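You operate a simulated robot arm through the tools that you are given. There is no shell and no other tool.

You run a simulated robot arm. Do the job below in one go: nothing can be reset, and whatever is moved stays where it is left.

## Task
Wipe the crumbs out of the cutlery tray, then lay the teal spoon there and shut the drawer.
Fine: use the yellow cloth and put it back; the spoon goes in the wide cell. What is to be rubbed or washed off counts as gone when no trace of it is left.

The check looks at the end state, three seconds after you hand in, the way a careful person would. Anything else that was tipped, shoved, dropped, spilled or broken makes it a failure. Flat cloth is picked up by pressing the open fingertips on it (5 to 10 N) and closing them slowly along it; thin cloth reads only 2 to 8 mm in the jaws.

## Robot
A 6-joint arm with a two-finger parallel gripper, fixed in place. Base frame: the origin is at the foot of the arm, x ahead of it, y to its left, z up. Units: m, rad, N and s.
Its first joint turns from -2.897 to 2.897 rad. Payload 3.91 kg.
The tool frame sits at the grasp point between the pads (the TCP): z along the fingers, y along the line on which they close. The tips reach 0.03 m beyond it. The gripper opens to 0.11 m. The fingers are 0.02 m wide and 0.01 m thick; the gripper's body (0.048 by 0.112 m) begins 0.055 m behind the TCP.
Orientation is that of the tool frame in the base frame, as a unit quaternion [w, x, y, z]. With the fingers straight down and closing along the base's y, the tool's x points along the base's -x, its y along +y and its z along -z.

## Interface
- The arm moves only by the tool move_arm. Its argument "plan" is text: rows parted by semicolons, each of 7 numbers parted by spaces: the finger opening in mm, from 0 to 110, then the shift along the tool's x, y, z in units of 500 mm (1.0 is 500 mm), then the turn, a rotation vector about the tool's x, y, z in units of 180 degrees (1.0 is 180 degrees). In form: fingers x y z ax ay az; .... A call has 1 to 20 rows; each row is the pose to reach, as a shift and turn from the pose commanded when the call began, along the tool's axes at that moment. A call with a number of a shift or a turn outside -1 to 1 is refused whole. A row lasts 0.2 s, in which the tool goes at most 0.05 m and 0.15 rad; a call with a longer step from one row to the next is refused whole, and so is a gripper value outside its range. Where a pose cannot be reached the arm comes as near as it can. A force on the tool above 40 N (or 10 N above the force at the start of the call, whichever is more), or a blocked arm, ends the call early, and 0.2 s more pass. The fingers move at their own pace (about 0.153 m/s each) and stop on an object; they squeeze with about 40 N. The grip force told is the motor's: it shows also when the fingers shut on nothing. Time passes only in rows, and 0.2 s behind the last, so rows that repeat a pose let the fingers close. It gives the time, the measured TCP pose, the force on the tool (base axes), the opening and the grip force at its end, in the units of the frame above (readings bear some noise), with the torque about the TCP (base axes, N m) and any sound that the robot's microphone picked up, and new pictures: "pictures" is both (left out), scene, wrist or none.
- Cameras (640 x 400 px; columns grow to the right, rows downward): "scene" is fixed at [0.221, 0.6493, 1.4951]; the picture's right is [-0.67, -0.75, 0.00], its down [-0.45, 0.40, -0.80] and it looks along [0.60, -0.53, -0.60] (base axes); focal length 330 px, centre (320, 200). "wrist" rides on the gripper at [0.073, 0.017, -0.103] in the tool frame; the picture's right is [-0.23, 0.97, 0.00], its down [-0.76, -0.18, -0.62] and it looks along [-0.61, -0.14, 0.78] (tool axes); focal length 222 px, centre (320, 200). There is no depth. A picture from a camera that has moved, and an enlarged one, comes with that camera's place and axes in the base frame and with its lens.
- inspect(camera, box): a new picture of the part [left, top, right, bottom] of that camera's present view, enlarged. It takes no simulated time.
- finish_job(): hands the job in; it is judged then, once.

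Nothing tells you positions but the pictures and the camera data. Unless the task says otherwise, let go and move clear before handing in.

The tools are called after ">>>" as a command line: name --argument value ..., lists and objects as JSON in quotes. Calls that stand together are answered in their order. move_arm: Moves the arm, as the interface text tells. Its arguments: {"type":"object","properties":{"plan":{"type":"string"},"pictures":{"type":"string","enum":["both","scene","wrist","none"]}},"required":["plan"]} The other tools are called the same way: inspect (camera, box) takes an enlarged picture of a part of a camera's view; finish_job () hands the job in.

At the start:

```text
time: 0.0
tcp_pos: [0.4505, -0.0059, 1.2389]
tcp_rot: [0.001, 0.0, 1.0, -0.001]
wrist_force: [-0.7, -1.5, -0.3]
ft_torque: [-0.02, 0.01, 0.0]
grip_width: 0.1098
grip_force: 0.1
```

scene: 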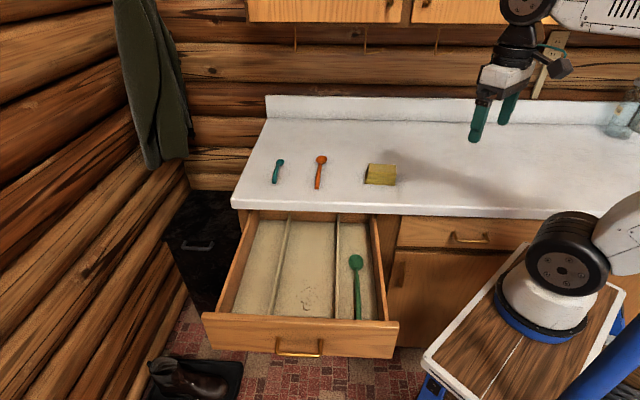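
wrist: 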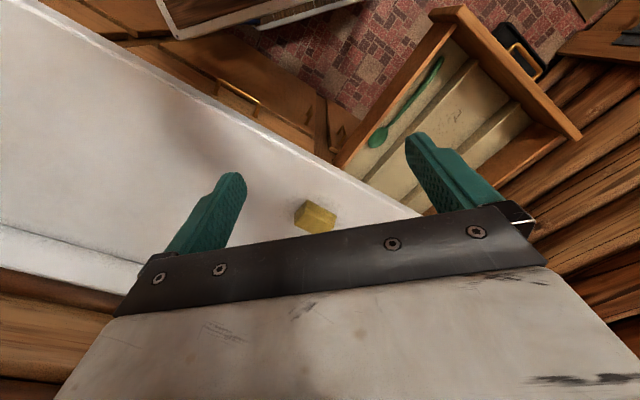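

I see an open drawer with a tray (three cells, one holding a green spoon), and a teal spoon, an orange spoon and a folded yellow cloth on the counter. I'll enlarge the views before moving anything.

>>> inspect --camera "scene" --box '[190, 200, 410, 360]'

>>> inspect --camera "scene" --box '[240, 130, 420, 230]'

>>> inspect --camera "wrist" --box '[260, 0, 600, 240]'

```text
2.50 times, centred on (300, 280) of scene
camera zoom: at [0.221, 0.6493, 1.4951], right [-0.67, -0.75, 0.0], down [-0.45, 0.4, -0.8], along [0.6, -0.53, -0.6], focal length 825 px, centre (370, 0)
```

zoom: 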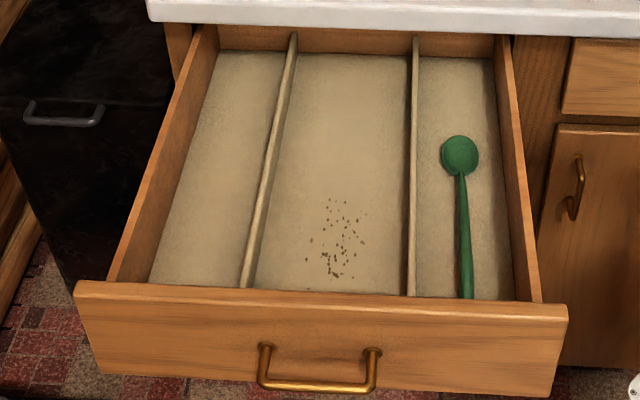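

```text
3.56 times, centred on (330, 180) of scene
camera zoom: at [0.221, 0.6493, 1.4951], right [-0.67, -0.75, 0.0], down [-0.45, 0.4, -0.8], along [0.6, -0.53, -0.6], focal length 1174 px, centre (284, 271)
```

zoom: 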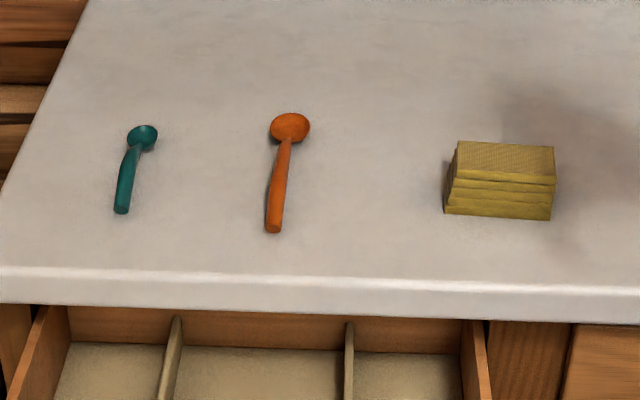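

```text
1.67 times, centred on (430, 120) of wrist
camera zoom: at [0.379, 0.0092, 1.3422], right [0.23, 0.97, 0.0], down [0.76, -0.18, 0.62], along [0.61, -0.14, -0.78], focal length 370 px, centre (137, 333)
```

zoom: 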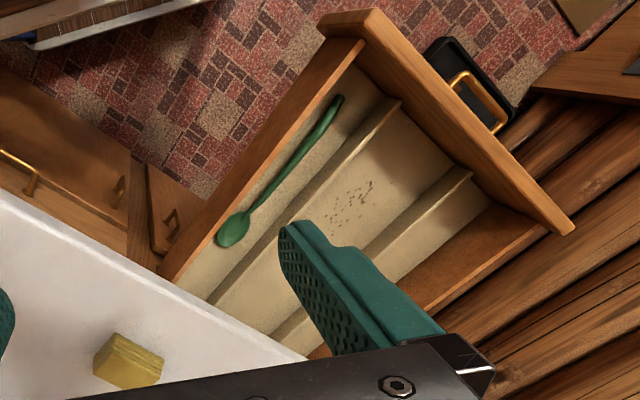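

The counter edge runs at about 45° to the base axes. The crumbs are in the wide middle cell at roughly (0.67, 0.30, 0.74), and the cloth is near (0.75, -0.09) on the counter. I'll zoom in for detail before moving.

>>> inspect --camera "wrist" --box '[280, 185, 350, 240]'

>>> inspect --camera "scene" --box '[355, 155, 405, 195]'

>>> inspect --camera "scene" --box '[260, 145, 340, 195]'

>>> inspect --camera "scene" --box '[270, 250, 350, 320]'

```text
7.27 times, centred on (315, 212) of wrist
camera zoom: at [0.379, 0.0092, 1.3422], right [0.23, 0.97, 0.0], down [0.76, -0.18, 0.62], along [0.61, -0.14, -0.78], focal length 1615 px, centre (356, 109)
```

zoom: 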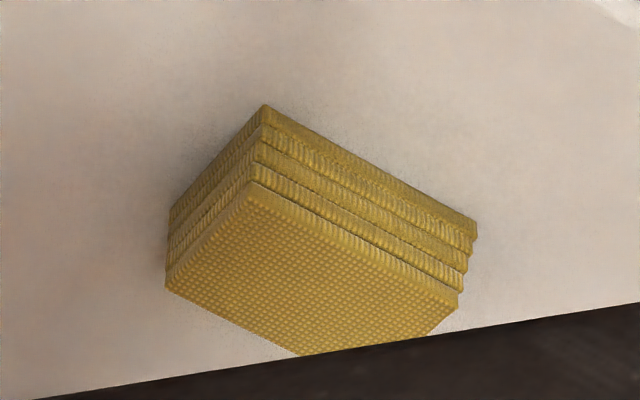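

```text
10.00 times, centred on (380, 175) of scene
camera zoom: at [0.221, 0.6493, 1.4951], right [-0.67, -0.75, 0.0], down [-0.45, 0.4, -0.8], along [0.6, -0.53, -0.6], focal length 3302 px, centre (-280, 450)
```

zoom: 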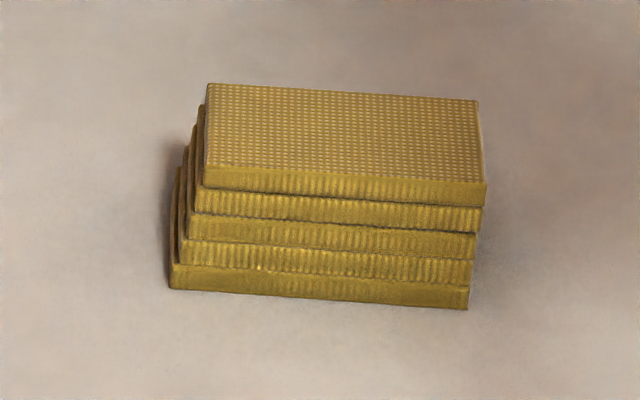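

```text
8.00 times, centred on (300, 170) of scene
camera zoom: at [0.221, 0.6493, 1.4951], right [-0.67, -0.75, 0.0], down [-0.45, 0.4, -0.8], along [0.6, -0.53, -0.6], focal length 2641 px, centre (480, 440)
```

zoom: 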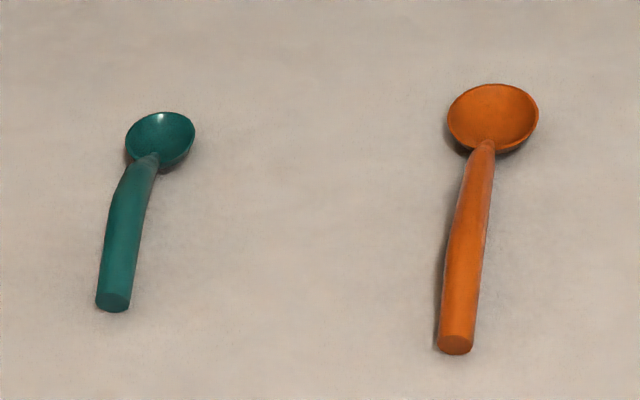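

```text
5.71 times, centred on (310, 285) of scene
camera zoom: at [0.221, 0.6493, 1.4951], right [-0.67, -0.75, 0.0], down [-0.45, 0.4, -0.8], along [0.6, -0.53, -0.6], focal length 1887 px, centre (377, -286)
```

zoom: 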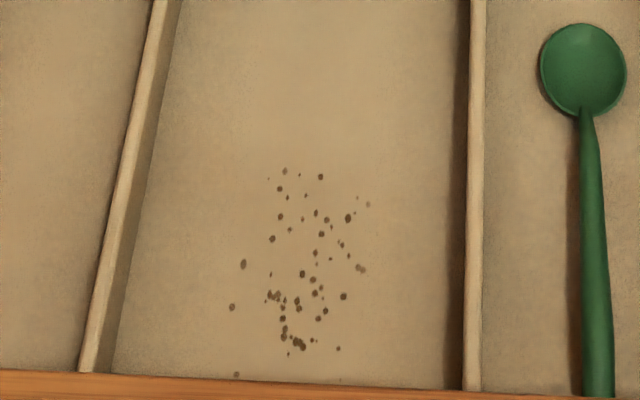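

The cloth stack is about 87 x 50 x 47 mm, centred near (0.759, -0.096) with its top at z≈0.948 and turned about 41°. Next I'll swing the wrist camera round to look into the drawer.

>>> move_arm --plan "110 -0.0167 0.042 0.03 0 0 -0.0417; 110 -0.0333 0.084 0.06 0 0 -0.0833; 110 -0.05 0.126 0.09 0 0 -0.125; 110 -0.0667 0.168 0.12 0 0 -0.1667; 110 -0.0833 0.21 0.15 0 0 -0.2083; 110 -0.1 0.252 0.178 0 0 -0.25; 110 -0.1 0.252 0.178 0 0 -0.25" --pictures "both"

```text
time: 1.6
tcp_pos: [0.503, 0.119, 1.1491]
tcp_rot: [0.001, -0.384, 0.923, 0.0]
wrist_force: [-0.1, -0.7, 0.3]
ft_torque: [-0.03, 0.02, 0.02]
grip_width: 0.11
grip_force: 0.0
camera wrist: at [0.4393, 0.0799, 1.2534], right [-0.53, 0.85, 0.0], down [0.66, 0.41, 0.62], along [0.53, 0.33, -0.78], focal length 222 px, centre (320, 200)
```

scene: 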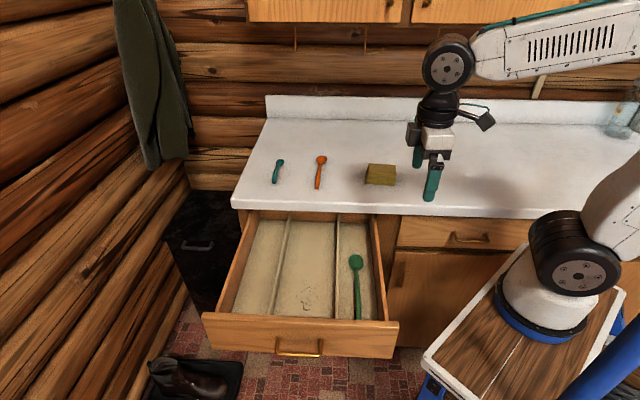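
wrist: 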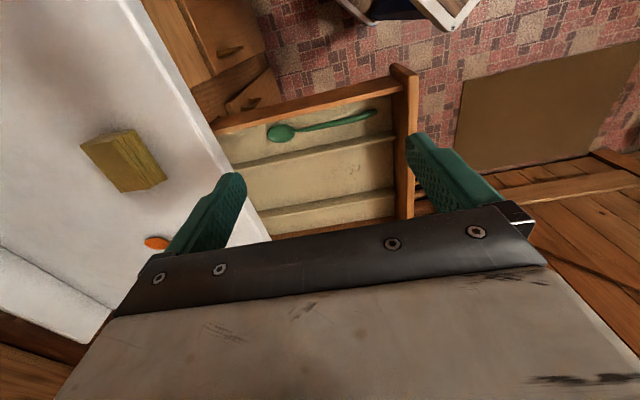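

The wrist view now shows the drawer from the counter side. I'll enlarge it to measure the cell, the crumbs and the walls.

>>> inspect --camera "wrist" --box '[200, 50, 430, 245]'

>>> inspect --camera "wrist" --box '[60, 110, 180, 250]'

```text
2.05 times, centred on (315, 148) of wrist
camera zoom: at [0.4393, 0.0799, 1.2534], right [-0.53, 0.85, 0.0], down [0.66, 0.41, 0.62], along [0.53, 0.33, -0.78], focal length 456 px, centre (330, 308)
```

zoom: 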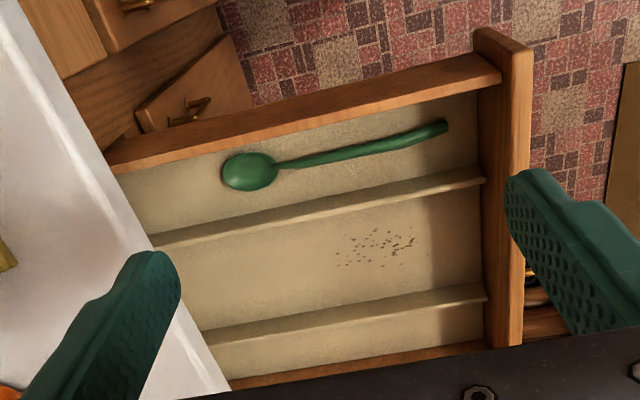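

```text
2.86 times, centred on (120, 180) of wrist
camera zoom: at [0.4393, 0.0799, 1.2534], right [-0.53, 0.85, 0.0], down [0.66, 0.41, 0.62], along [0.53, 0.33, -0.78], focal length 635 px, centre (891, 257)
```

zoom: 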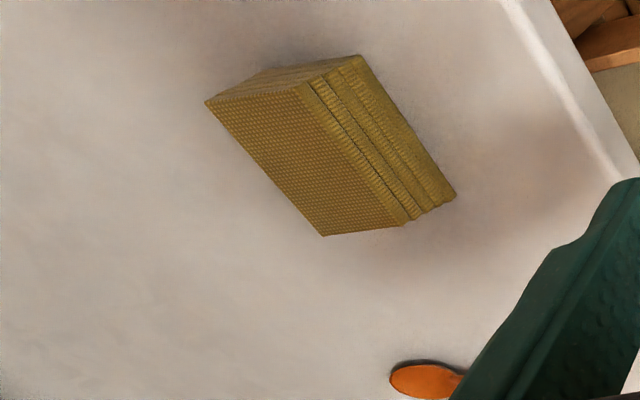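

The drawer axis is at 45°. The floor is at z≈0.738, the wide cell spans about v 0.605–0.77 (v along the drawer front), and the crumbs sit at u 0.195–0.325 (u into the cabinet), with the front panel's inside face at u≈0.13. I'll go above the cloth now.

>>> move_arm --plan "110 -0.00725 -0.08325 0.025 0 0 0.0028; 110 -0.0145 -0.1665 0.05 0 0 0.0056; 110 -0.02175 -0.24975 0.075 0 0 0.0083; 110 -0.029 -0.333 0.1 0 0 0.0111; 110 -0.03625 -0.41625 0.125 0 0 0.0139; 110 -0.0435 -0.4995 0.15 0 0 0.0167; 110 -0.05075 -0.58275 0.175 0 0 0.0194; 110 -0.058 -0.666 0.2 0 0 0.0222; 110 -0.058 -0.666 0.2 0 0 0.0222" --pictures "both"

```text
time: 3.6
tcp_pos: [0.7583, -0.0986, 1.0494]
tcp_rot: [0.001, -0.35, 0.937, 0.0]
wrist_force: [-0.5, 0.4, 0.8]
ft_torque: [0.0, 0.0, 0.0]
grip_width: 0.1102
grip_force: 0.2
camera wrist: at [0.6928, -0.1334, 1.1538], right [-0.47, 0.88, 0.0], down [0.69, 0.36, 0.62], along [0.55, 0.29, -0.78], focal length 222 px, centre (320, 200)
```

scene: 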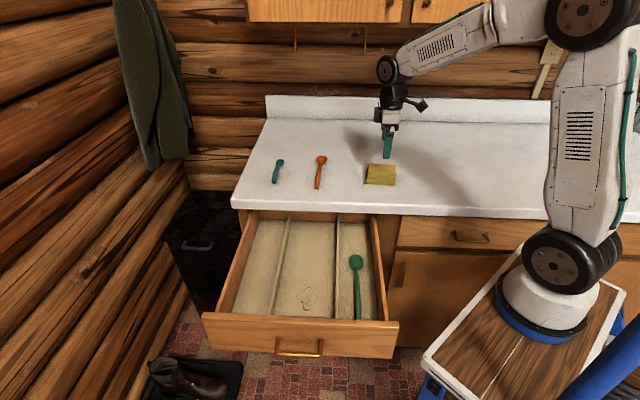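
wrist: 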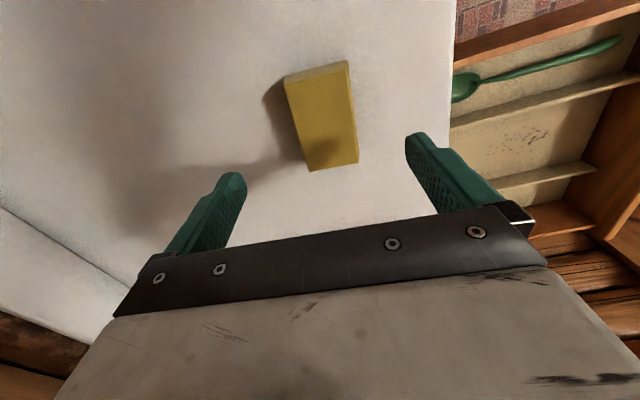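

I'm above the cloth; it lies slightly off the TCP. Zooming to place it exactly.

>>> inspect --camera "wrist" --box '[255, 45, 385, 185]'

>>> inspect --camera "scene" --box '[340, 80, 440, 200]'

```text
2.86 times, centred on (320, 115) of wrist
camera zoom: at [0.6928, -0.1334, 1.1538], right [-0.47, 0.88, 0.0], down [0.69, 0.36, 0.62], along [0.55, 0.29, -0.78], focal length 635 px, centre (320, 443)
```

zoom: 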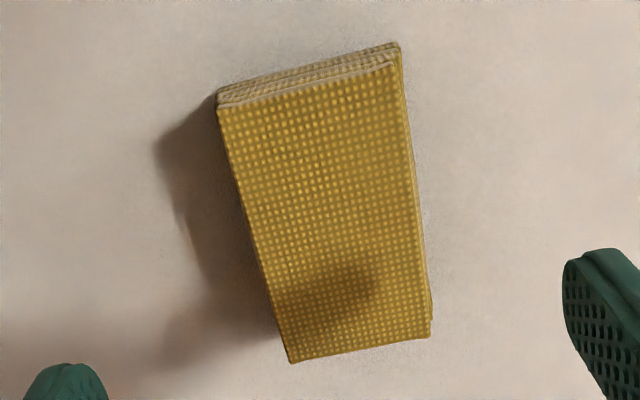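

```text
3.33 times, centred on (390, 140) of scene
camera zoom: at [0.221, 0.6493, 1.4951], right [-0.67, -0.75, 0.0], down [-0.45, 0.4, -0.8], along [0.6, -0.53, -0.6], focal length 1101 px, centre (87, 400)
```

zoom: 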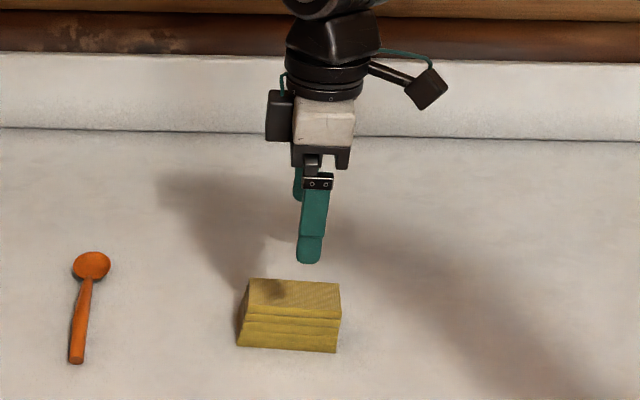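

The cloth centre is at (0.759, -0.094), aligned with the fingers. I'll lower the open fingers around it to just above the counter.

>>> move_arm --plan "110 -0.007 0.006 0.04 0 0 0; 110 -0.007 0.006 0.08 0 0 0; 110 -0.007 0.006 0.12 0 0 0; 110 -0.007 0.006 0.16 0 0 0; 110 -0.007 0.006 0.19 0 0 0; 110 -0.007 0.006 0.21 0 0 0; 110 -0.007 0.006 0.22 0 0 0; 110 -0.007 0.006 0.225 0 0 0; 110 -0.007 0.006 0.225 0 0 0" --pictures "both"

```text
time: 5.8
tcp_pos: [0.7572, -0.091, 0.9391]
tcp_rot: [0.001, -0.351, 0.937, -0.001]
wrist_force: [-8.8, 0.3, 13.5]
ft_torque: [0.49, 0.87, 0.34]
grip_width: 0.1098
grip_force: 0.0
stopped in row 9: the force on the tool passed its limit at 41 N (the readings are from after the stop); the commanded pose is now the measured one
camera wrist: at [0.6932, -0.1261, 1.0438], right [-0.47, 0.88, 0.0], down [0.69, 0.37, 0.63], along [0.55, 0.29, -0.78], focal length 222 px, centre (320, 200)
```

scene: 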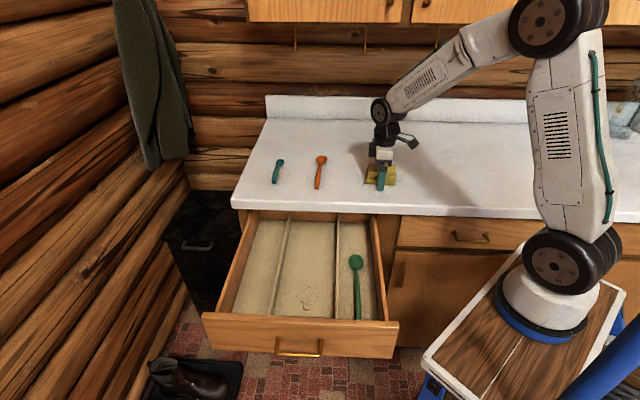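
wrist: 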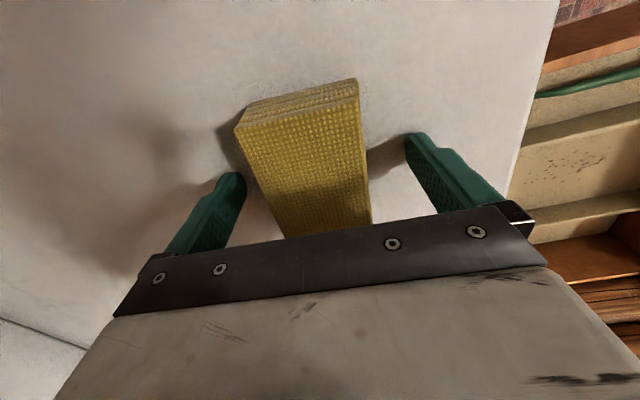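

The tips met the counter, so its surface is at z≈0.909. I'll lift 3 mm and then close on the stack.

>>> move_arm --plan "110 0 0 -0.007 0 0 0; 110 0 0 -0.007 0 0 0" --pictures "none"

```text
time: 6.4
tcp_pos: [0.7591, -0.0921, 0.9426]
tcp_rot: [0.002, -0.351, 0.936, -0.001]
wrist_force: [0.5, 0.0, 0.9]
ft_torque: [0.03, 0.0, -0.02]
grip_width: 0.1097
grip_force: 0.0
```

No contact now. Closing slowly onto the cloth stack.

>>> move_arm --plan "95 0 0 0 0 0 0; 80 0 0 0 0 0 0; 68 0 0 0 0 0 0; 60 0 0 0 0 0 0; 54 0 0 0 0 0 0; 50 0 0 0 0 0 0; 46 0 0 0 0 0 0; 42 0 0 0 0 0 0; 38 0 0 0 0 0 0; 38 0 0 0 0 0 0" --pictures "both"

```text
time: 8.6
tcp_pos: [0.7589, -0.0918, 0.9424]
tcp_rot: [0.002, -0.35, 0.937, 0.0]
wrist_force: [-0.4, -0.5, 1.7]
ft_torque: [0.03, -0.04, 0.03]
grip_width: 0.0612
grip_force: 40.0
camera wrist: at [0.6939, -0.1262, 1.0467], right [-0.47, 0.88, 0.0], down [0.69, 0.36, 0.63], along [0.55, 0.29, -0.78], focal length 222 px, centre (320, 200)
```

scene: 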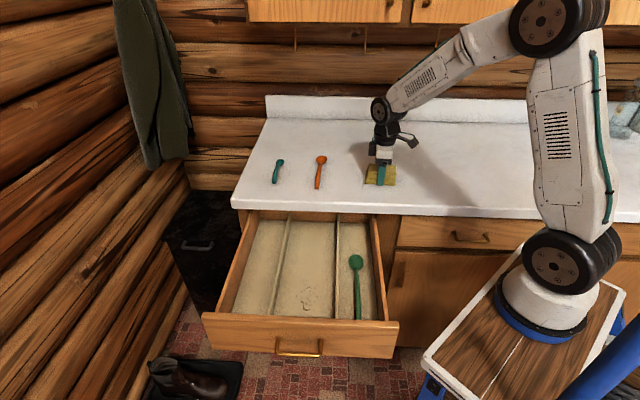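
wrist: 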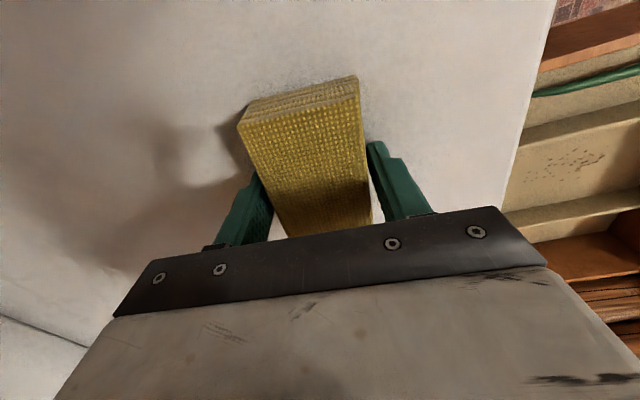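

The grip holds at 61 mm and 40 N. I'll lift a little and check that the whole stack comes up.

>>> move_arm --plan "38 0 0 -0.02 0 0 0; 38 0 0 -0.05 0 0 0; 38 0 0 -0.09 0 0 0; 38 0 0 -0.14 0 0 0; 38 0 0 -0.2 0 0 0; 38 0 0 -0.2 0 0 0" --pictures "both"

>>> inspect --camera "scene" --box '[340, 80, 440, 200]'

```text
time: 10.0
tcp_pos: [0.7592, -0.0908, 1.0426]
tcp_rot: [0.002, -0.35, 0.937, 0.0]
wrist_force: [-0.5, -0.3, 0.3]
ft_torque: [0.02, -0.01, 0.01]
grip_width: 0.0614
grip_force: 39.4
camera wrist: at [0.6935, -0.1255, 1.1463], right [-0.47, 0.88, 0.0], down [0.69, 0.37, 0.63], along [0.55, 0.29, -0.78], focal length 222 px, centre (320, 200)
```

scene: 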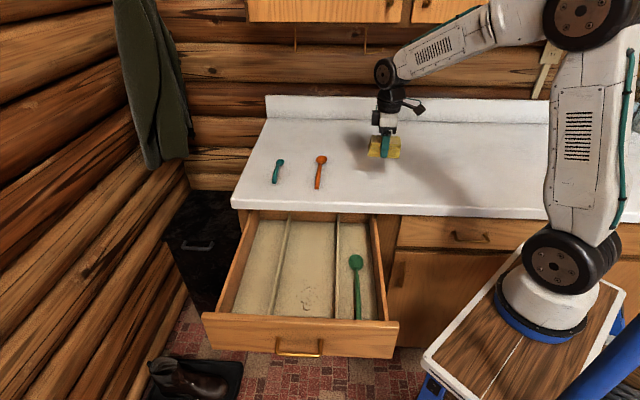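
wrist: 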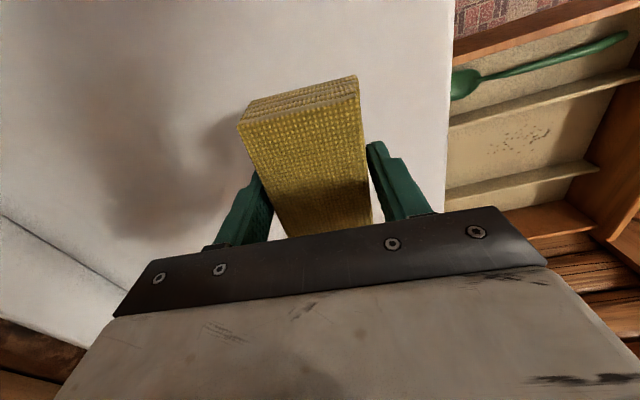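

```text
3.33 times, centred on (390, 140) of scene
camera zoom: at [0.221, 0.6493, 1.4951], right [-0.67, -0.75, 0.0], down [-0.45, 0.4, -0.8], along [0.6, -0.53, -0.6], focal length 1101 px, centre (87, 400)
```

zoom: 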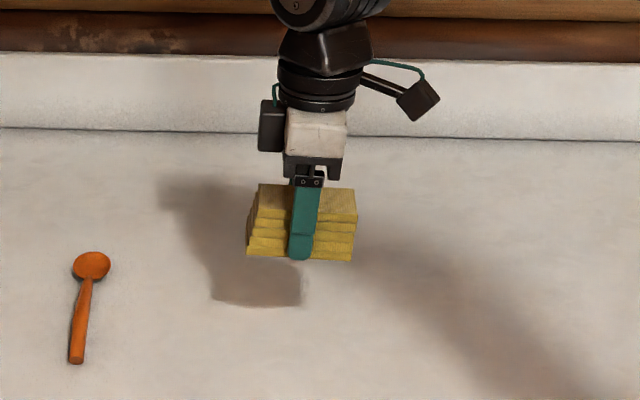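

The whole stack is up. I'll carry it across to above the crumb area in the drawer.

>>> move_arm --plan "38 -0.0488 0.0714 0.01 0 0 -0.0028; 38 -0.0975 0.1428 0.02 0 0 -0.0056; 38 -0.1463 0.2141 0.03 0 0 -0.0083; 38 -0.195 0.2855 0.04 0 0 -0.0111; 38 -0.2438 0.3569 0.05 0 0 -0.0139; 38 -0.2925 0.4283 0.06 0 0 -0.0167; 38 -0.3413 0.4996 0.07 0 0 -0.0194; 38 -0.39 0.571 0.085 0 0 -0.0222; 38 -0.39 0.571 0.085 0 0 -0.0222" --pictures "both"

```text
time: 12.0
tcp_pos: [0.7201, 0.2534, 1.0003]
tcp_rot: [0.002, -0.383, 0.924, -0.001]
wrist_force: [-0.3, -0.9, 0.3]
ft_torque: [0.02, -0.02, 0.02]
grip_width: 0.0616
grip_force: 40.2
camera wrist: at [0.6558, 0.2137, 1.1039], right [-0.53, 0.85, 0.0], down [0.66, 0.41, 0.63], along [0.53, 0.33, -0.78], focal length 222 px, centre (320, 200)
```

scene: 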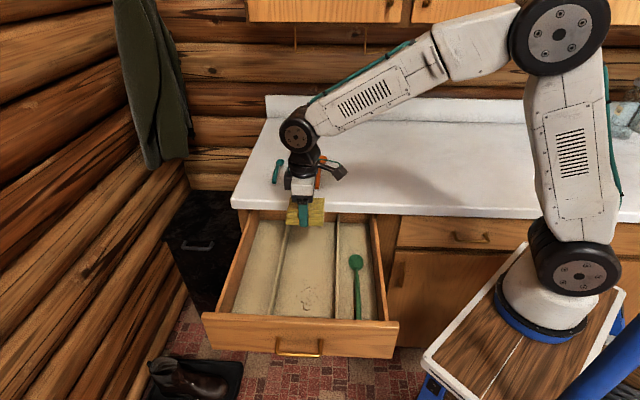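
wrist: 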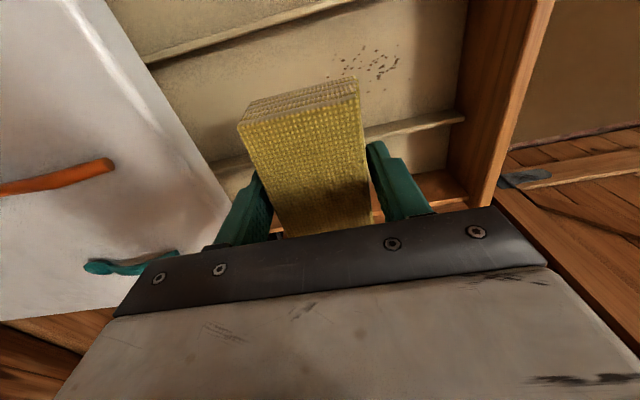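

Position agrees with the map: the cell spans v 0.605–0.773 and the crumbs are at u 0.195–0.325. Lowering towards the tray floor, stopping short of contact.

>>> move_arm --plan "38 0 0 0.08 0 0 0; 38 0 0 0.16 0 0 0; 38 0 0 0.24 0 0 0; 38 0 0 0.31 0 0 0; 38 0 0 0.37 0 0 0; 38 0 0 0.41 0 0 0; 38 0 0 0.425 0 0 0; 38 0 0 0.425 0 0 0" --pictures "both"

```text
time: 13.8
tcp_pos: [0.7196, 0.2496, 0.7875]
tcp_rot: [0.002, -0.383, 0.924, 0.0]
wrist_force: [-0.1, -0.1, -1.3]
ft_torque: [-0.01, 0.0, 0.02]
grip_width: 0.0613
grip_force: 40.1
camera wrist: at [0.657, 0.2118, 0.8916], right [-0.53, 0.85, 0.0], down [0.66, 0.41, 0.63], along [0.53, 0.33, -0.78], focal length 222 px, centre (320, 200)
```

scene: 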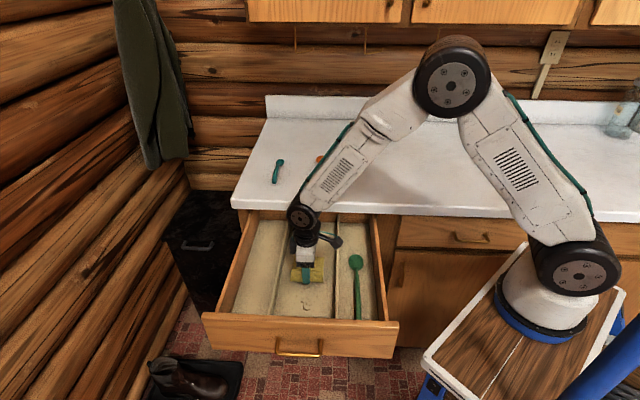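
wrist: 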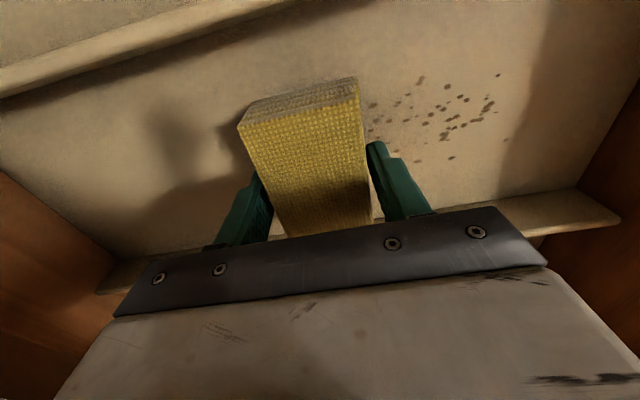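

About 15 mm above the floor. Lowering in small steps until I feel light contact.

>>> move_arm --plan "38 0 0 0.008 0 0 0; 38 0 0 0.014 0 0 0; 38 0 0 0.02 0 0 0; 38 0 0 0.025 0 0 0; 38 0 0 0.03 0 0 0" --pictures "none"

```text
time: 15.0
tcp_pos: [0.7194, 0.2514, 0.7726]
tcp_rot: [0.002, -0.382, 0.924, 0.0]
wrist_force: [-0.2, -0.8, -1.5]
ft_torque: [-0.02, 0.04, -0.01]
grip_width: 0.0611
grip_force: 40.0
```

>>> move_arm --plan "38 0 0 0.003 0 0 0; 38 0 0 0.006 0 0 0; 38 0 0 0.009 0 0 0" --pictures "none"

```text
time: 15.8
tcp_pos: [0.721, 0.2513, 0.7723]
tcp_rot: [0.004, -0.383, 0.924, 0.0]
wrist_force: [-5.5, -5.2, 18.0]
ft_torque: [0.0, 0.56, 0.18]
grip_width: 0.0612
grip_force: 39.5
stopped in row 3: the force on the tool passed its limit at 43 N (the readings are from after the stop); the commanded pose is now the measured one
```

Contact at TCP z≈0.772. I'll ease off slightly to get a moderate rubbing force.

>>> move_arm --plan "38 0 0 -0.001 0 0 0; 38 0 0 -0.001 0 0 0" --pictures "none"

```text
time: 16.4
tcp_pos: [0.7202, 0.2525, 0.7707]
tcp_rot: [0.005, -0.383, 0.924, 0.0]
wrist_force: [-2.1, -3.9, 11.5]
ft_torque: [0.05, 0.28, 0.06]
grip_width: 0.0612
grip_force: 40.1
```

About 11 N of press. Sweeping slowly toward the drawer front over the crumbs.

>>> move_arm --plan "38 0 0.02 0 0 0 0; 38 0 0.04 0 0 0 0; 38 0 0.06 0 0 0 0; 38 0 0.08 0 0 0 0; 38 0 0.1 0 0 0 0; 38 0 0.12 0 0 0 0; 38 0 0.14 0 0 0 0; 38 0 0.16 0 0 0 0; 38 0 0.18 0 0 0 0; 38 0 0.2 0 0 0 0; 38 0 0.215 0 0 0 0; 38 0 0.23 0 0 0 0" --pictures "both"

```text
time: 19.0
tcp_pos: [0.6398, 0.3336, 0.7715]
tcp_rot: [0.004, -0.383, 0.924, 0.0]
wrist_force: [10.1, -9.0, 31.4]
ft_torque: [-0.04, -0.06, 0.11]
grip_width: 0.0614
grip_force: 40.9
camera wrist: at [0.5763, 0.2945, 0.8749], right [-0.53, 0.85, 0.0], down [0.66, 0.41, 0.63], along [0.54, 0.33, -0.78], focal length 222 px, centre (320, 200)
```

scene: 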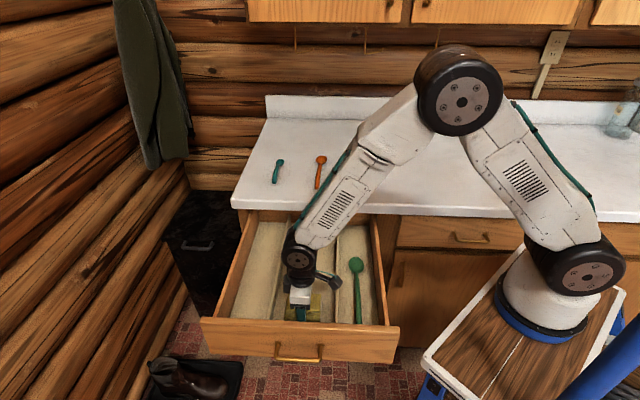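
wrist: 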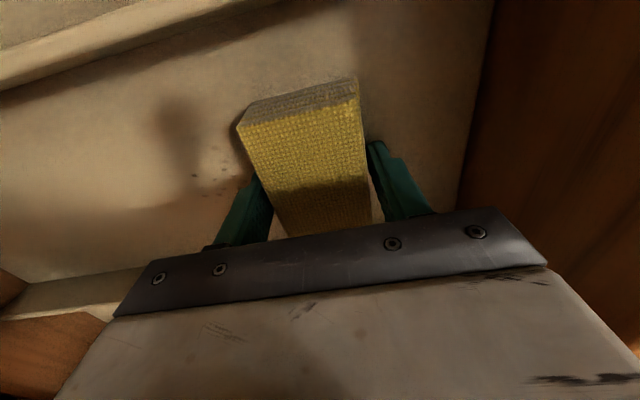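

Most of the crumbs were swept over and a few remain at left. The vertical force has risen to 31 N, and the drawer may have crept outward, so I'll check that before continuing.

>>> inspect --camera "scene" --box '[190, 200, 410, 360]'

>>> inspect --camera "wrist" --box '[130, 60, 500, 240]'

```text
2.50 times, centred on (300, 280) of scene
camera zoom: at [0.221, 0.6493, 1.4951], right [-0.67, -0.75, 0.0], down [-0.45, 0.4, -0.8], along [0.6, -0.53, -0.6], focal length 825 px, centre (370, 0)
```

zoom: 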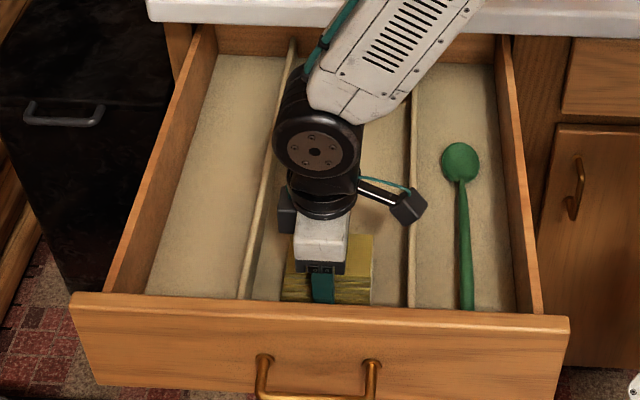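

```text
1.73 times, centred on (315, 150) of wrist
camera zoom: at [0.5763, 0.2945, 0.8749], right [-0.53, 0.85, 0.0], down [0.66, 0.41, 0.63], along [0.54, 0.33, -0.78], focal length 384 px, centre (329, 286)
```

zoom: 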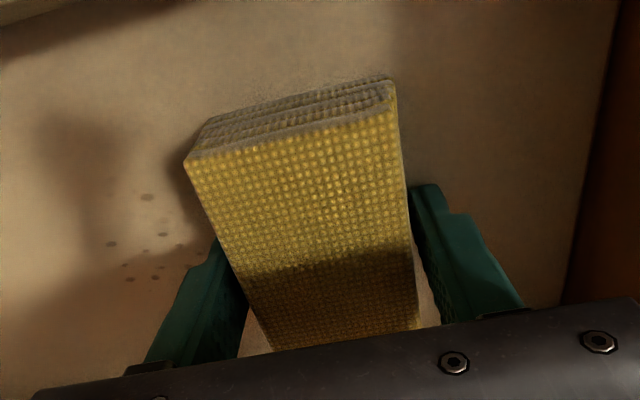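

The drawer slid out about 12 mm from friction, so I'll rub sideways, across the drawer's slide direction, with less pressure. First stroke set here at the front.

>>> move_arm --plan "38 0 0 -0.0018 0 0 0; 38 0.02 0 -0.0018 0 0 0; 38 0.04 0 -0.0018 0 0 0; 38 0.05 0 -0.0018 0 0 0; 38 0.03 0 -0.0018 0 0 0; 38 0.01 0 -0.0018 0 0 0; 38 -0.01 0 -0.0018 0 0 0; 38 -0.03 0 -0.0018 0 0 0; 38 -0.05 0 -0.0018 0 0 0; 38 -0.03 0 -0.0018 0 0 0; 38 0 0 -0.0018 0 0 0" --pictures "wrist"

```text
time: 21.4
tcp_pos: [0.6389, 0.3329, 0.7714]
tcp_rot: [0.003, -0.383, 0.924, 0.0]
wrist_force: [-0.3, 0.3, -0.7]
ft_torque: [-0.02, -0.02, -0.01]
grip_width: 0.061
grip_force: 39.5
camera wrist: at [0.5765, 0.294, 0.8756], right [-0.53, 0.85, 0.0], down [0.66, 0.41, 0.63], along [0.53, 0.33, -0.78], focal length 222 px, centre (320, 200)
```

wrist: 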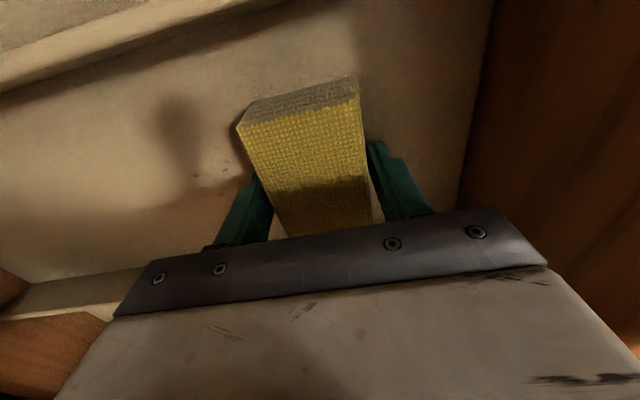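

That lifted clear: the contact is very stiff. I'll lower by about 0.4 mm and rub again sideways.

>>> move_arm --plan "38 0 0 0.0004 0 0 0; 38 0 0 0.0008 0 0 0; 38 0 0 0.001 0 0 0" --pictures "none"

```text
time: 22.2
tcp_pos: [0.6394, 0.3333, 0.7703]
tcp_rot: [0.004, -0.383, 0.924, -0.001]
wrist_force: [-1.8, -1.9, 4.7]
ft_torque: [0.03, 0.25, 0.06]
grip_width: 0.0613
grip_force: 39.9
```

>>> move_arm --plan "38 0 0 0.0004 0 0 0; 38 0.02 0 0.0004 0 0 0; 38 0.04 0 0.0004 0 0 0; 38 0.05 0 0.0004 0 0 0; 38 0.03 0 0.0004 0 0 0; 38 0.01 0 0.0004 0 0 0; 38 -0.01 0 0.0004 0 0 0; 38 -0.03 0 0.0004 0 0 0; 38 -0.05 0 0.0004 0 0 0; 38 -0.03 0 0.0004 0 0 0; 38 0 0 0.0004 0 0 0" --pictures "wrist"

```text
time: 23.6
tcp_pos: [0.6352, 0.3271, 0.7715]
tcp_rot: [0.003, -0.383, 0.924, -0.001]
wrist_force: [-1.9, -4.6, 15.8]
ft_torque: [0.36, -0.03, 0.02]
grip_width: 0.0613
grip_force: 40.0
stopped in row 6: the force on the tool passed its limit at 41 N (the readings are from after the stop); the commanded pose is now the measured one
camera wrist: at [0.5711, 0.2874, 0.875], right [-0.53, 0.85, 0.0], down [0.66, 0.41, 0.63], along [0.53, 0.33, -0.78], focal length 222 px, centre (320, 200)
```

wrist: 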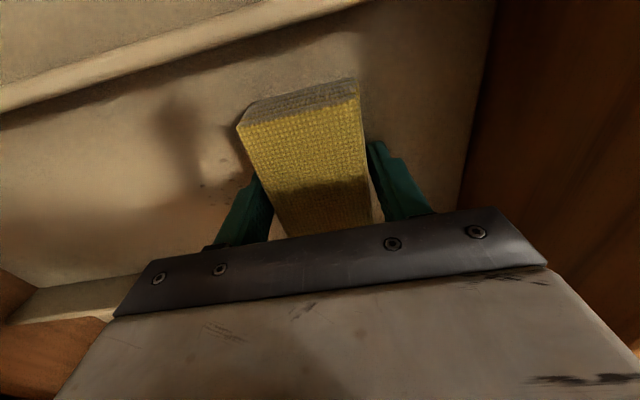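

>>> inspect --camera "wrist" --box '[130, 60, 500, 240]'

>>> move_arm --plan "38 0 0 -0.0004 0 0 0; 38 0 0 -0.0004 0 0 0" --pictures "none"

```text
1.73 times, centred on (315, 150) of wrist
camera zoom: at [0.5711, 0.2874, 0.875], right [-0.53, 0.85, 0.0], down [0.66, 0.41, 0.63], along [0.53, 0.33, -0.78], focal length 384 px, centre (329, 286)
```

zoom: 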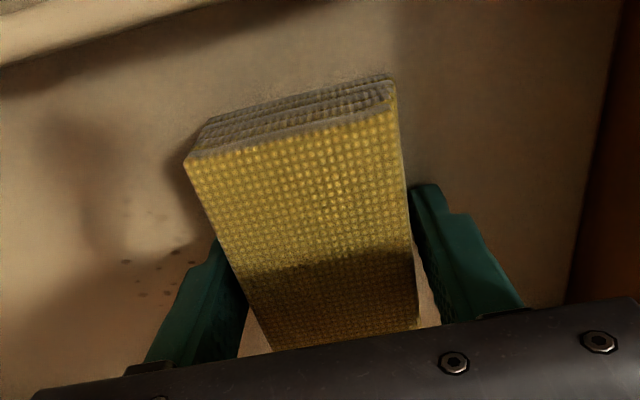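

```text
time: 24.2
tcp_pos: [0.6352, 0.3275, 0.771]
tcp_rot: [0.002, -0.382, 0.924, -0.001]
wrist_force: [0.5, -0.9, 14.6]
ft_torque: [0.31, -0.04, 0.01]
grip_width: 0.061
grip_force: 39.8
```

The remaining crumbs, some already fading, are at about u 0.27–0.31. I'll rub inward over them.

>>> move_arm --plan "38 0 -0.02 0 0 0 0; 38 0 -0.04 0 0 0 0; 38 0 -0.06 0 0 0 0; 38 0 -0.08 0 0 0 0; 38 0 -0.1 0 0 0 0" --pictures "none"

```text
time: 25.4
tcp_pos: [0.6719, 0.2921, 0.7715]
tcp_rot: [0.002, -0.383, 0.924, -0.001]
wrist_force: [2.0, 2.3, 9.3]
ft_torque: [0.26, 0.06, -0.06]
grip_width: 0.0612
grip_force: 40.0
```

>>> move_arm --plan "38 0 -0.02 0.0002 0 0 0; 38 0 -0.04 0.0002 0 0 0; 38 0 -0.06 0.0004 0 0 0; 38 0 -0.08 0.0004 0 0 0; 38 0 -0.1 0.0006 0 0 0" --pictures "both"

```text
time: 26.6
tcp_pos: [0.7045, 0.2557, 0.7705]
tcp_rot: [0.003, -0.382, 0.924, 0.0]
wrist_force: [-0.3, -0.8, 24.5]
ft_torque: [0.29, 0.01, -0.06]
grip_width: 0.061
grip_force: 40.0
camera wrist: at [0.642, 0.2164, 0.8748], right [-0.53, 0.85, 0.0], down [0.66, 0.41, 0.63], along [0.53, 0.33, -0.78], focal length 222 px, centre (320, 200)
```

scene: 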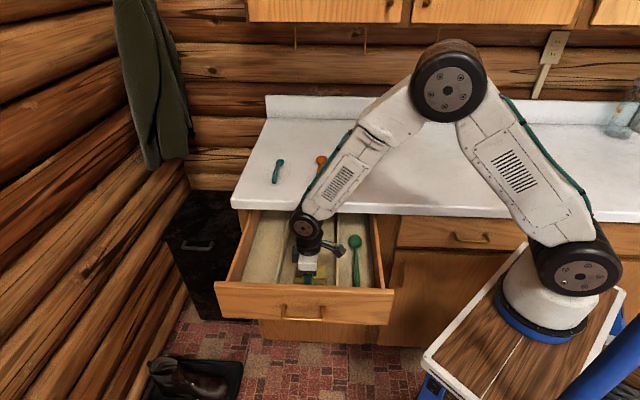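
wrist: 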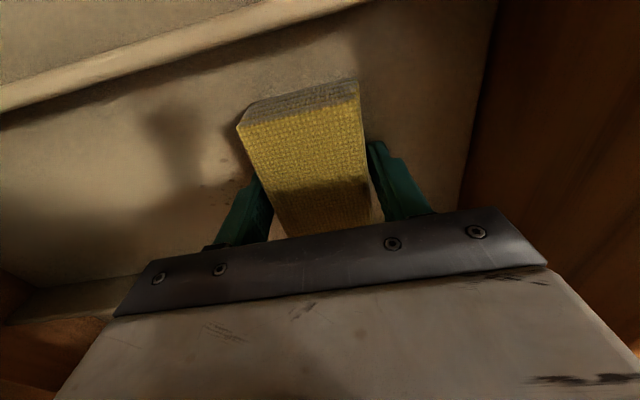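

The drawer slides very freely: the inward stroke carried it along instead of rubbing. I'll use the same friction to draw it back out. After that I'll rub only outward strokes or sideways, and lift to reposition.

>>> move_arm --plan "38 0 0.02 0 0 0 0; 38 0 0.04 0 0 0 0; 38 0 0.06 0 0 0 0; 38 0 0.08 0 0 0 0; 38 0 0.1 0 0 0 0; 38 0 0.12 0 0 0 0; 38 0 0.14 0 0 0 0; 38 0 0.16 0 0 0 0; 38 0 0.18 0 0 0 0" --pictures "both"

```text
time: 28.6
tcp_pos: [0.6399, 0.319, 0.7711]
tcp_rot: [0.003, -0.383, 0.924, -0.002]
wrist_force: [2.1, 2.4, 29.8]
ft_torque: [0.19, 0.13, 0.11]
grip_width: 0.0613
grip_force: 39.7
camera wrist: at [0.5772, 0.2808, 0.8746], right [-0.53, 0.85, 0.0], down [0.66, 0.41, 0.63], along [0.53, 0.33, -0.78], focal length 222 px, centre (320, 200)
```

scene: 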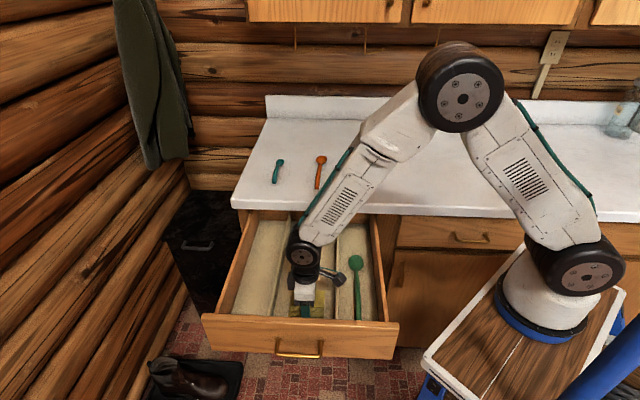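
wrist: 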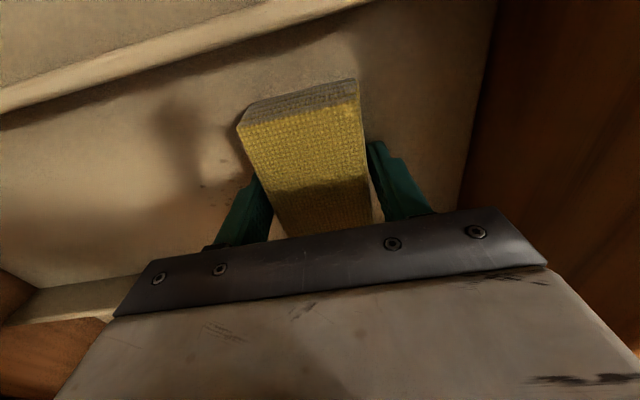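

The drawer is back out. Now I'll lift the cloth, shift it inward over the leftover crumbs, and set it down again.

>>> move_arm --plan "38 0 0 -0.02 0 0 0; 38 0 -0.05 -0.04 0 0 0; 38 0 -0.1 -0.04 0 0 0; 38 0 -0.15 -0.04 0 0 0; 38 0 -0.15 -0.02 0 0 0; 38 0 -0.15 -0.008 0 0 0; 38 0 -0.15 -0.004 0 0 0" --pictures "wrist"

```text
time: 30.2
tcp_pos: [0.6951, 0.2665, 0.7728]
tcp_rot: [0.002, -0.383, 0.924, -0.001]
wrist_force: [-0.1, 1.1, 0.0]
ft_torque: [0.0, -0.01, 0.0]
grip_width: 0.061
grip_force: 40.1
camera wrist: at [0.632, 0.2275, 0.8759], right [-0.53, 0.85, 0.0], down [0.66, 0.41, 0.63], along [0.53, 0.33, -0.78], focal length 222 px, centre (320, 200)
```

wrist: 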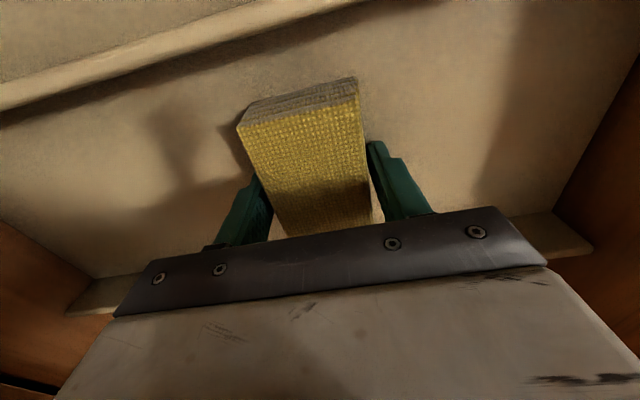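

>>> move_arm --plan "38 0 0 0.0015 0 0 0; 38 0 0 0.0025 0 0 0; 38 0 0 0.003 0 0 0" --pictures "none"

>>> inspect --camera "wrist" --box '[130, 60, 560, 240]'

```text
time: 31.0
tcp_pos: [0.6949, 0.2659, 0.7716]
tcp_rot: [0.003, -0.382, 0.924, -0.001]
wrist_force: [0.9, -0.1, -1.1]
ft_torque: [-0.03, -0.01, -0.03]
grip_width: 0.0611
grip_force: 39.8
```

```text
1.49 times, centred on (345, 150) of wrist
camera zoom: at [0.6316, 0.2277, 0.8753], right [-0.53, 0.85, 0.0], down [0.66, 0.41, 0.63], along [0.53, 0.33, -0.78], focal length 331 px, centre (283, 274)
```

zoom: 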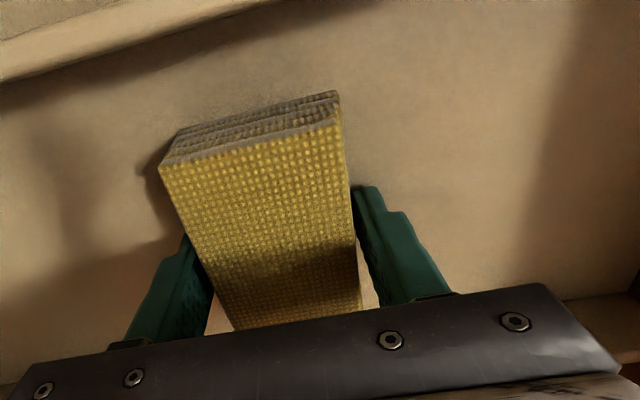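

>>> move_arm --plan "38 0 0 0.0006 0 0 0; 38 0 0 0.0012 0 0 0" --pictures "none"

```text
time: 31.6
tcp_pos: [0.6945, 0.2672, 0.7711]
tcp_rot: [0.003, -0.383, 0.924, -0.001]
wrist_force: [-0.8, 0.2, 5.6]
ft_torque: [0.12, 0.19, 0.0]
grip_width: 0.0611
grip_force: 40.0
```

>>> move_arm --plan "38 0 0 0.0002 0 0 0; 38 0.015 0 0.0002 0 0 0; 38 0.03 0 0.0002 0 0 0; 38 0.045 0 0.0002 0 0 0" --pictures "none"

```text
time: 32.6
tcp_pos: [0.677, 0.2504, 0.7703]
tcp_rot: [0.003, -0.383, 0.924, 0.0]
wrist_force: [5.1, 5.3, 16.6]
ft_torque: [0.15, 0.34, -0.14]
grip_width: 0.0611
grip_force: 40.1
```

>>> move_arm --plan "38 -0.015 0 -0.0002 0 0 0; 38 -0.03 0 -0.0002 0 0 0; 38 -0.045 0 -0.0002 0 0 0; 38 -0.06 0 -0.0002 0 0 0; 38 -0.075 0 -0.0002 0 0 0; 38 -0.09 0 -0.0002 0 0 0" --pictures "none"

```text
time: 34.0
tcp_pos: [0.7087, 0.2833, 0.7714]
tcp_rot: [0.002, -0.383, 0.924, -0.001]
wrist_force: [-5.5, -5.4, 17.5]
ft_torque: [0.07, 0.33, 0.1]
grip_width: 0.0611
grip_force: 40.0
```

Sideways rubbing at about 17 N works well. A few more strokes across this band.

>>> move_arm --plan "38 0.02 0 0 0 0 0; 38 0.04 0 0 0 0 0; 38 0.06 0 0 0 0 0; 38 0.08 0 0 0 0 0; 38 0.09 0 0 0 0 0; 38 0.07 0 0 0 0 0; 38 0.05 0 0 0 0 0; 38 0.03 0 0 0 0 0; 38 0.01 0 0 0 0 0; 38 0 0 0 0 0 0; 38 0.02 0 0 0 0 0; 38 0.045 0 0 0 0 0" --pictures "wrist"

```text
time: 36.6
tcp_pos: [0.6945, 0.2665, 0.7714]
tcp_rot: [0.003, -0.383, 0.924, -0.001]
wrist_force: [-0.1, 0.5, 1.9]
ft_torque: [0.0, 0.14, -0.04]
grip_width: 0.0611
grip_force: 40.1
camera wrist: at [0.6312, 0.228, 0.8746], right [-0.53, 0.85, 0.0], down [0.66, 0.41, 0.63], along [0.53, 0.33, -0.78], focal length 222 px, centre (320, 200)
```

wrist: 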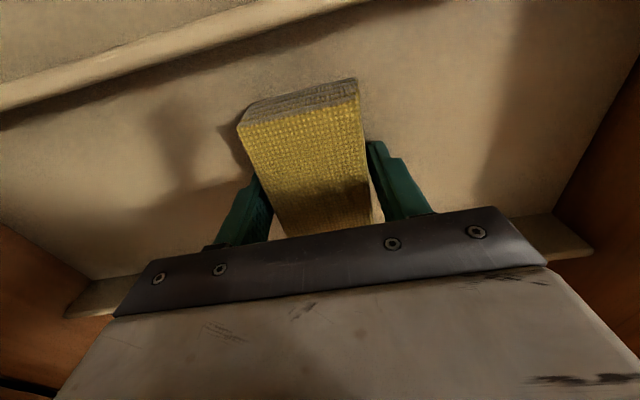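

Lifting to look at the whole area.

>>> move_arm --plan "38 0 0 -0.08 0 0 0; 38 0 0 -0.17 0 0 0; 38 0 0 -0.26 0 0 0; 38 0 0 -0.35 0 0 0; 38 0 -0.04 -0.43 0 0 0; 38 0 -0.12 -0.46 0 0 0; 38 0 -0.2 -0.46 0 0 0; 38 0 -0.2 -0.46 0 0 0" --pictures "both"

>>> inspect --camera "wrist" --box '[280, 0, 500, 140]'

>>> inspect --camera "scene" --box '[270, 230, 350, 330]'

```text
time: 38.4
tcp_pos: [0.7651, 0.1956, 0.9988]
tcp_rot: [0.003, -0.382, 0.924, 0.0]
wrist_force: [-0.3, 1.6, -1.1]
ft_torque: [-0.02, 0.01, -0.03]
grip_width: 0.0608
grip_force: 40.0
camera wrist: at [0.7024, 0.1558, 1.1025], right [-0.53, 0.85, 0.0], down [0.66, 0.41, 0.63], along [0.53, 0.33, -0.78], focal length 222 px, centre (320, 200)
```

scene: 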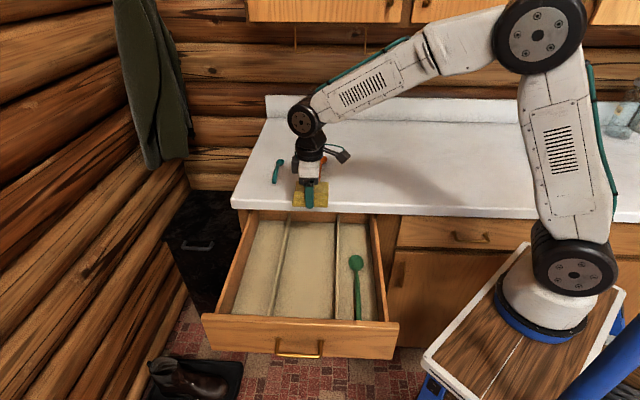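
wrist: 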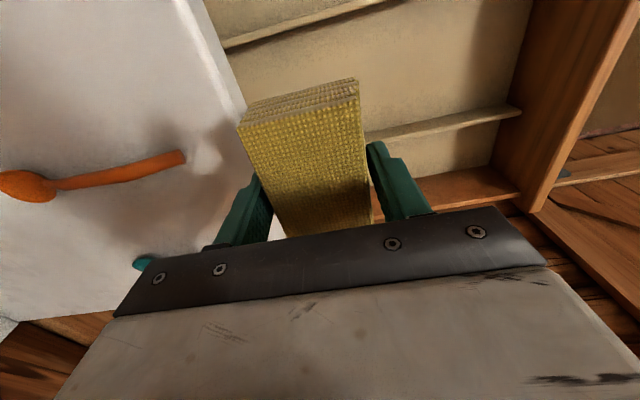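

```text
2.86 times, centred on (390, 70) of wrist
camera zoom: at [0.7024, 0.1558, 1.1025], right [-0.53, 0.85, 0.0], down [0.66, 0.41, 0.63], along [0.53, 0.33, -0.78], focal length 635 px, centre (120, 571)
```

zoom: 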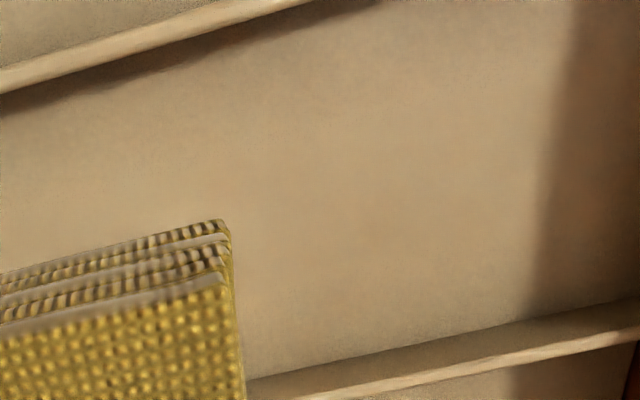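

```text
4.00 times, centred on (310, 280) of scene
camera zoom: at [0.221, 0.6493, 1.4951], right [-0.67, -0.75, 0.0], down [-0.45, 0.4, -0.8], along [0.6, -0.53, -0.6], focal length 1321 px, centre (360, -120)
```

zoom: 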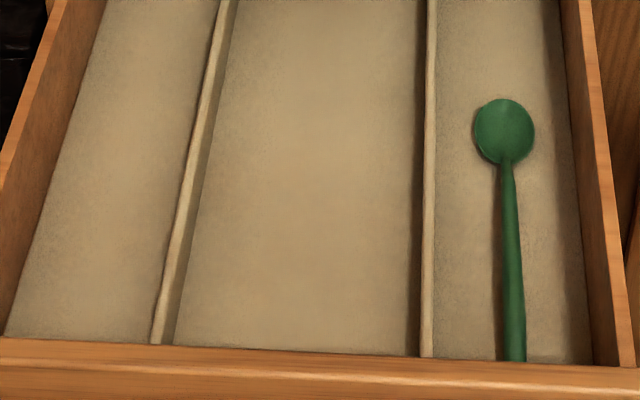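

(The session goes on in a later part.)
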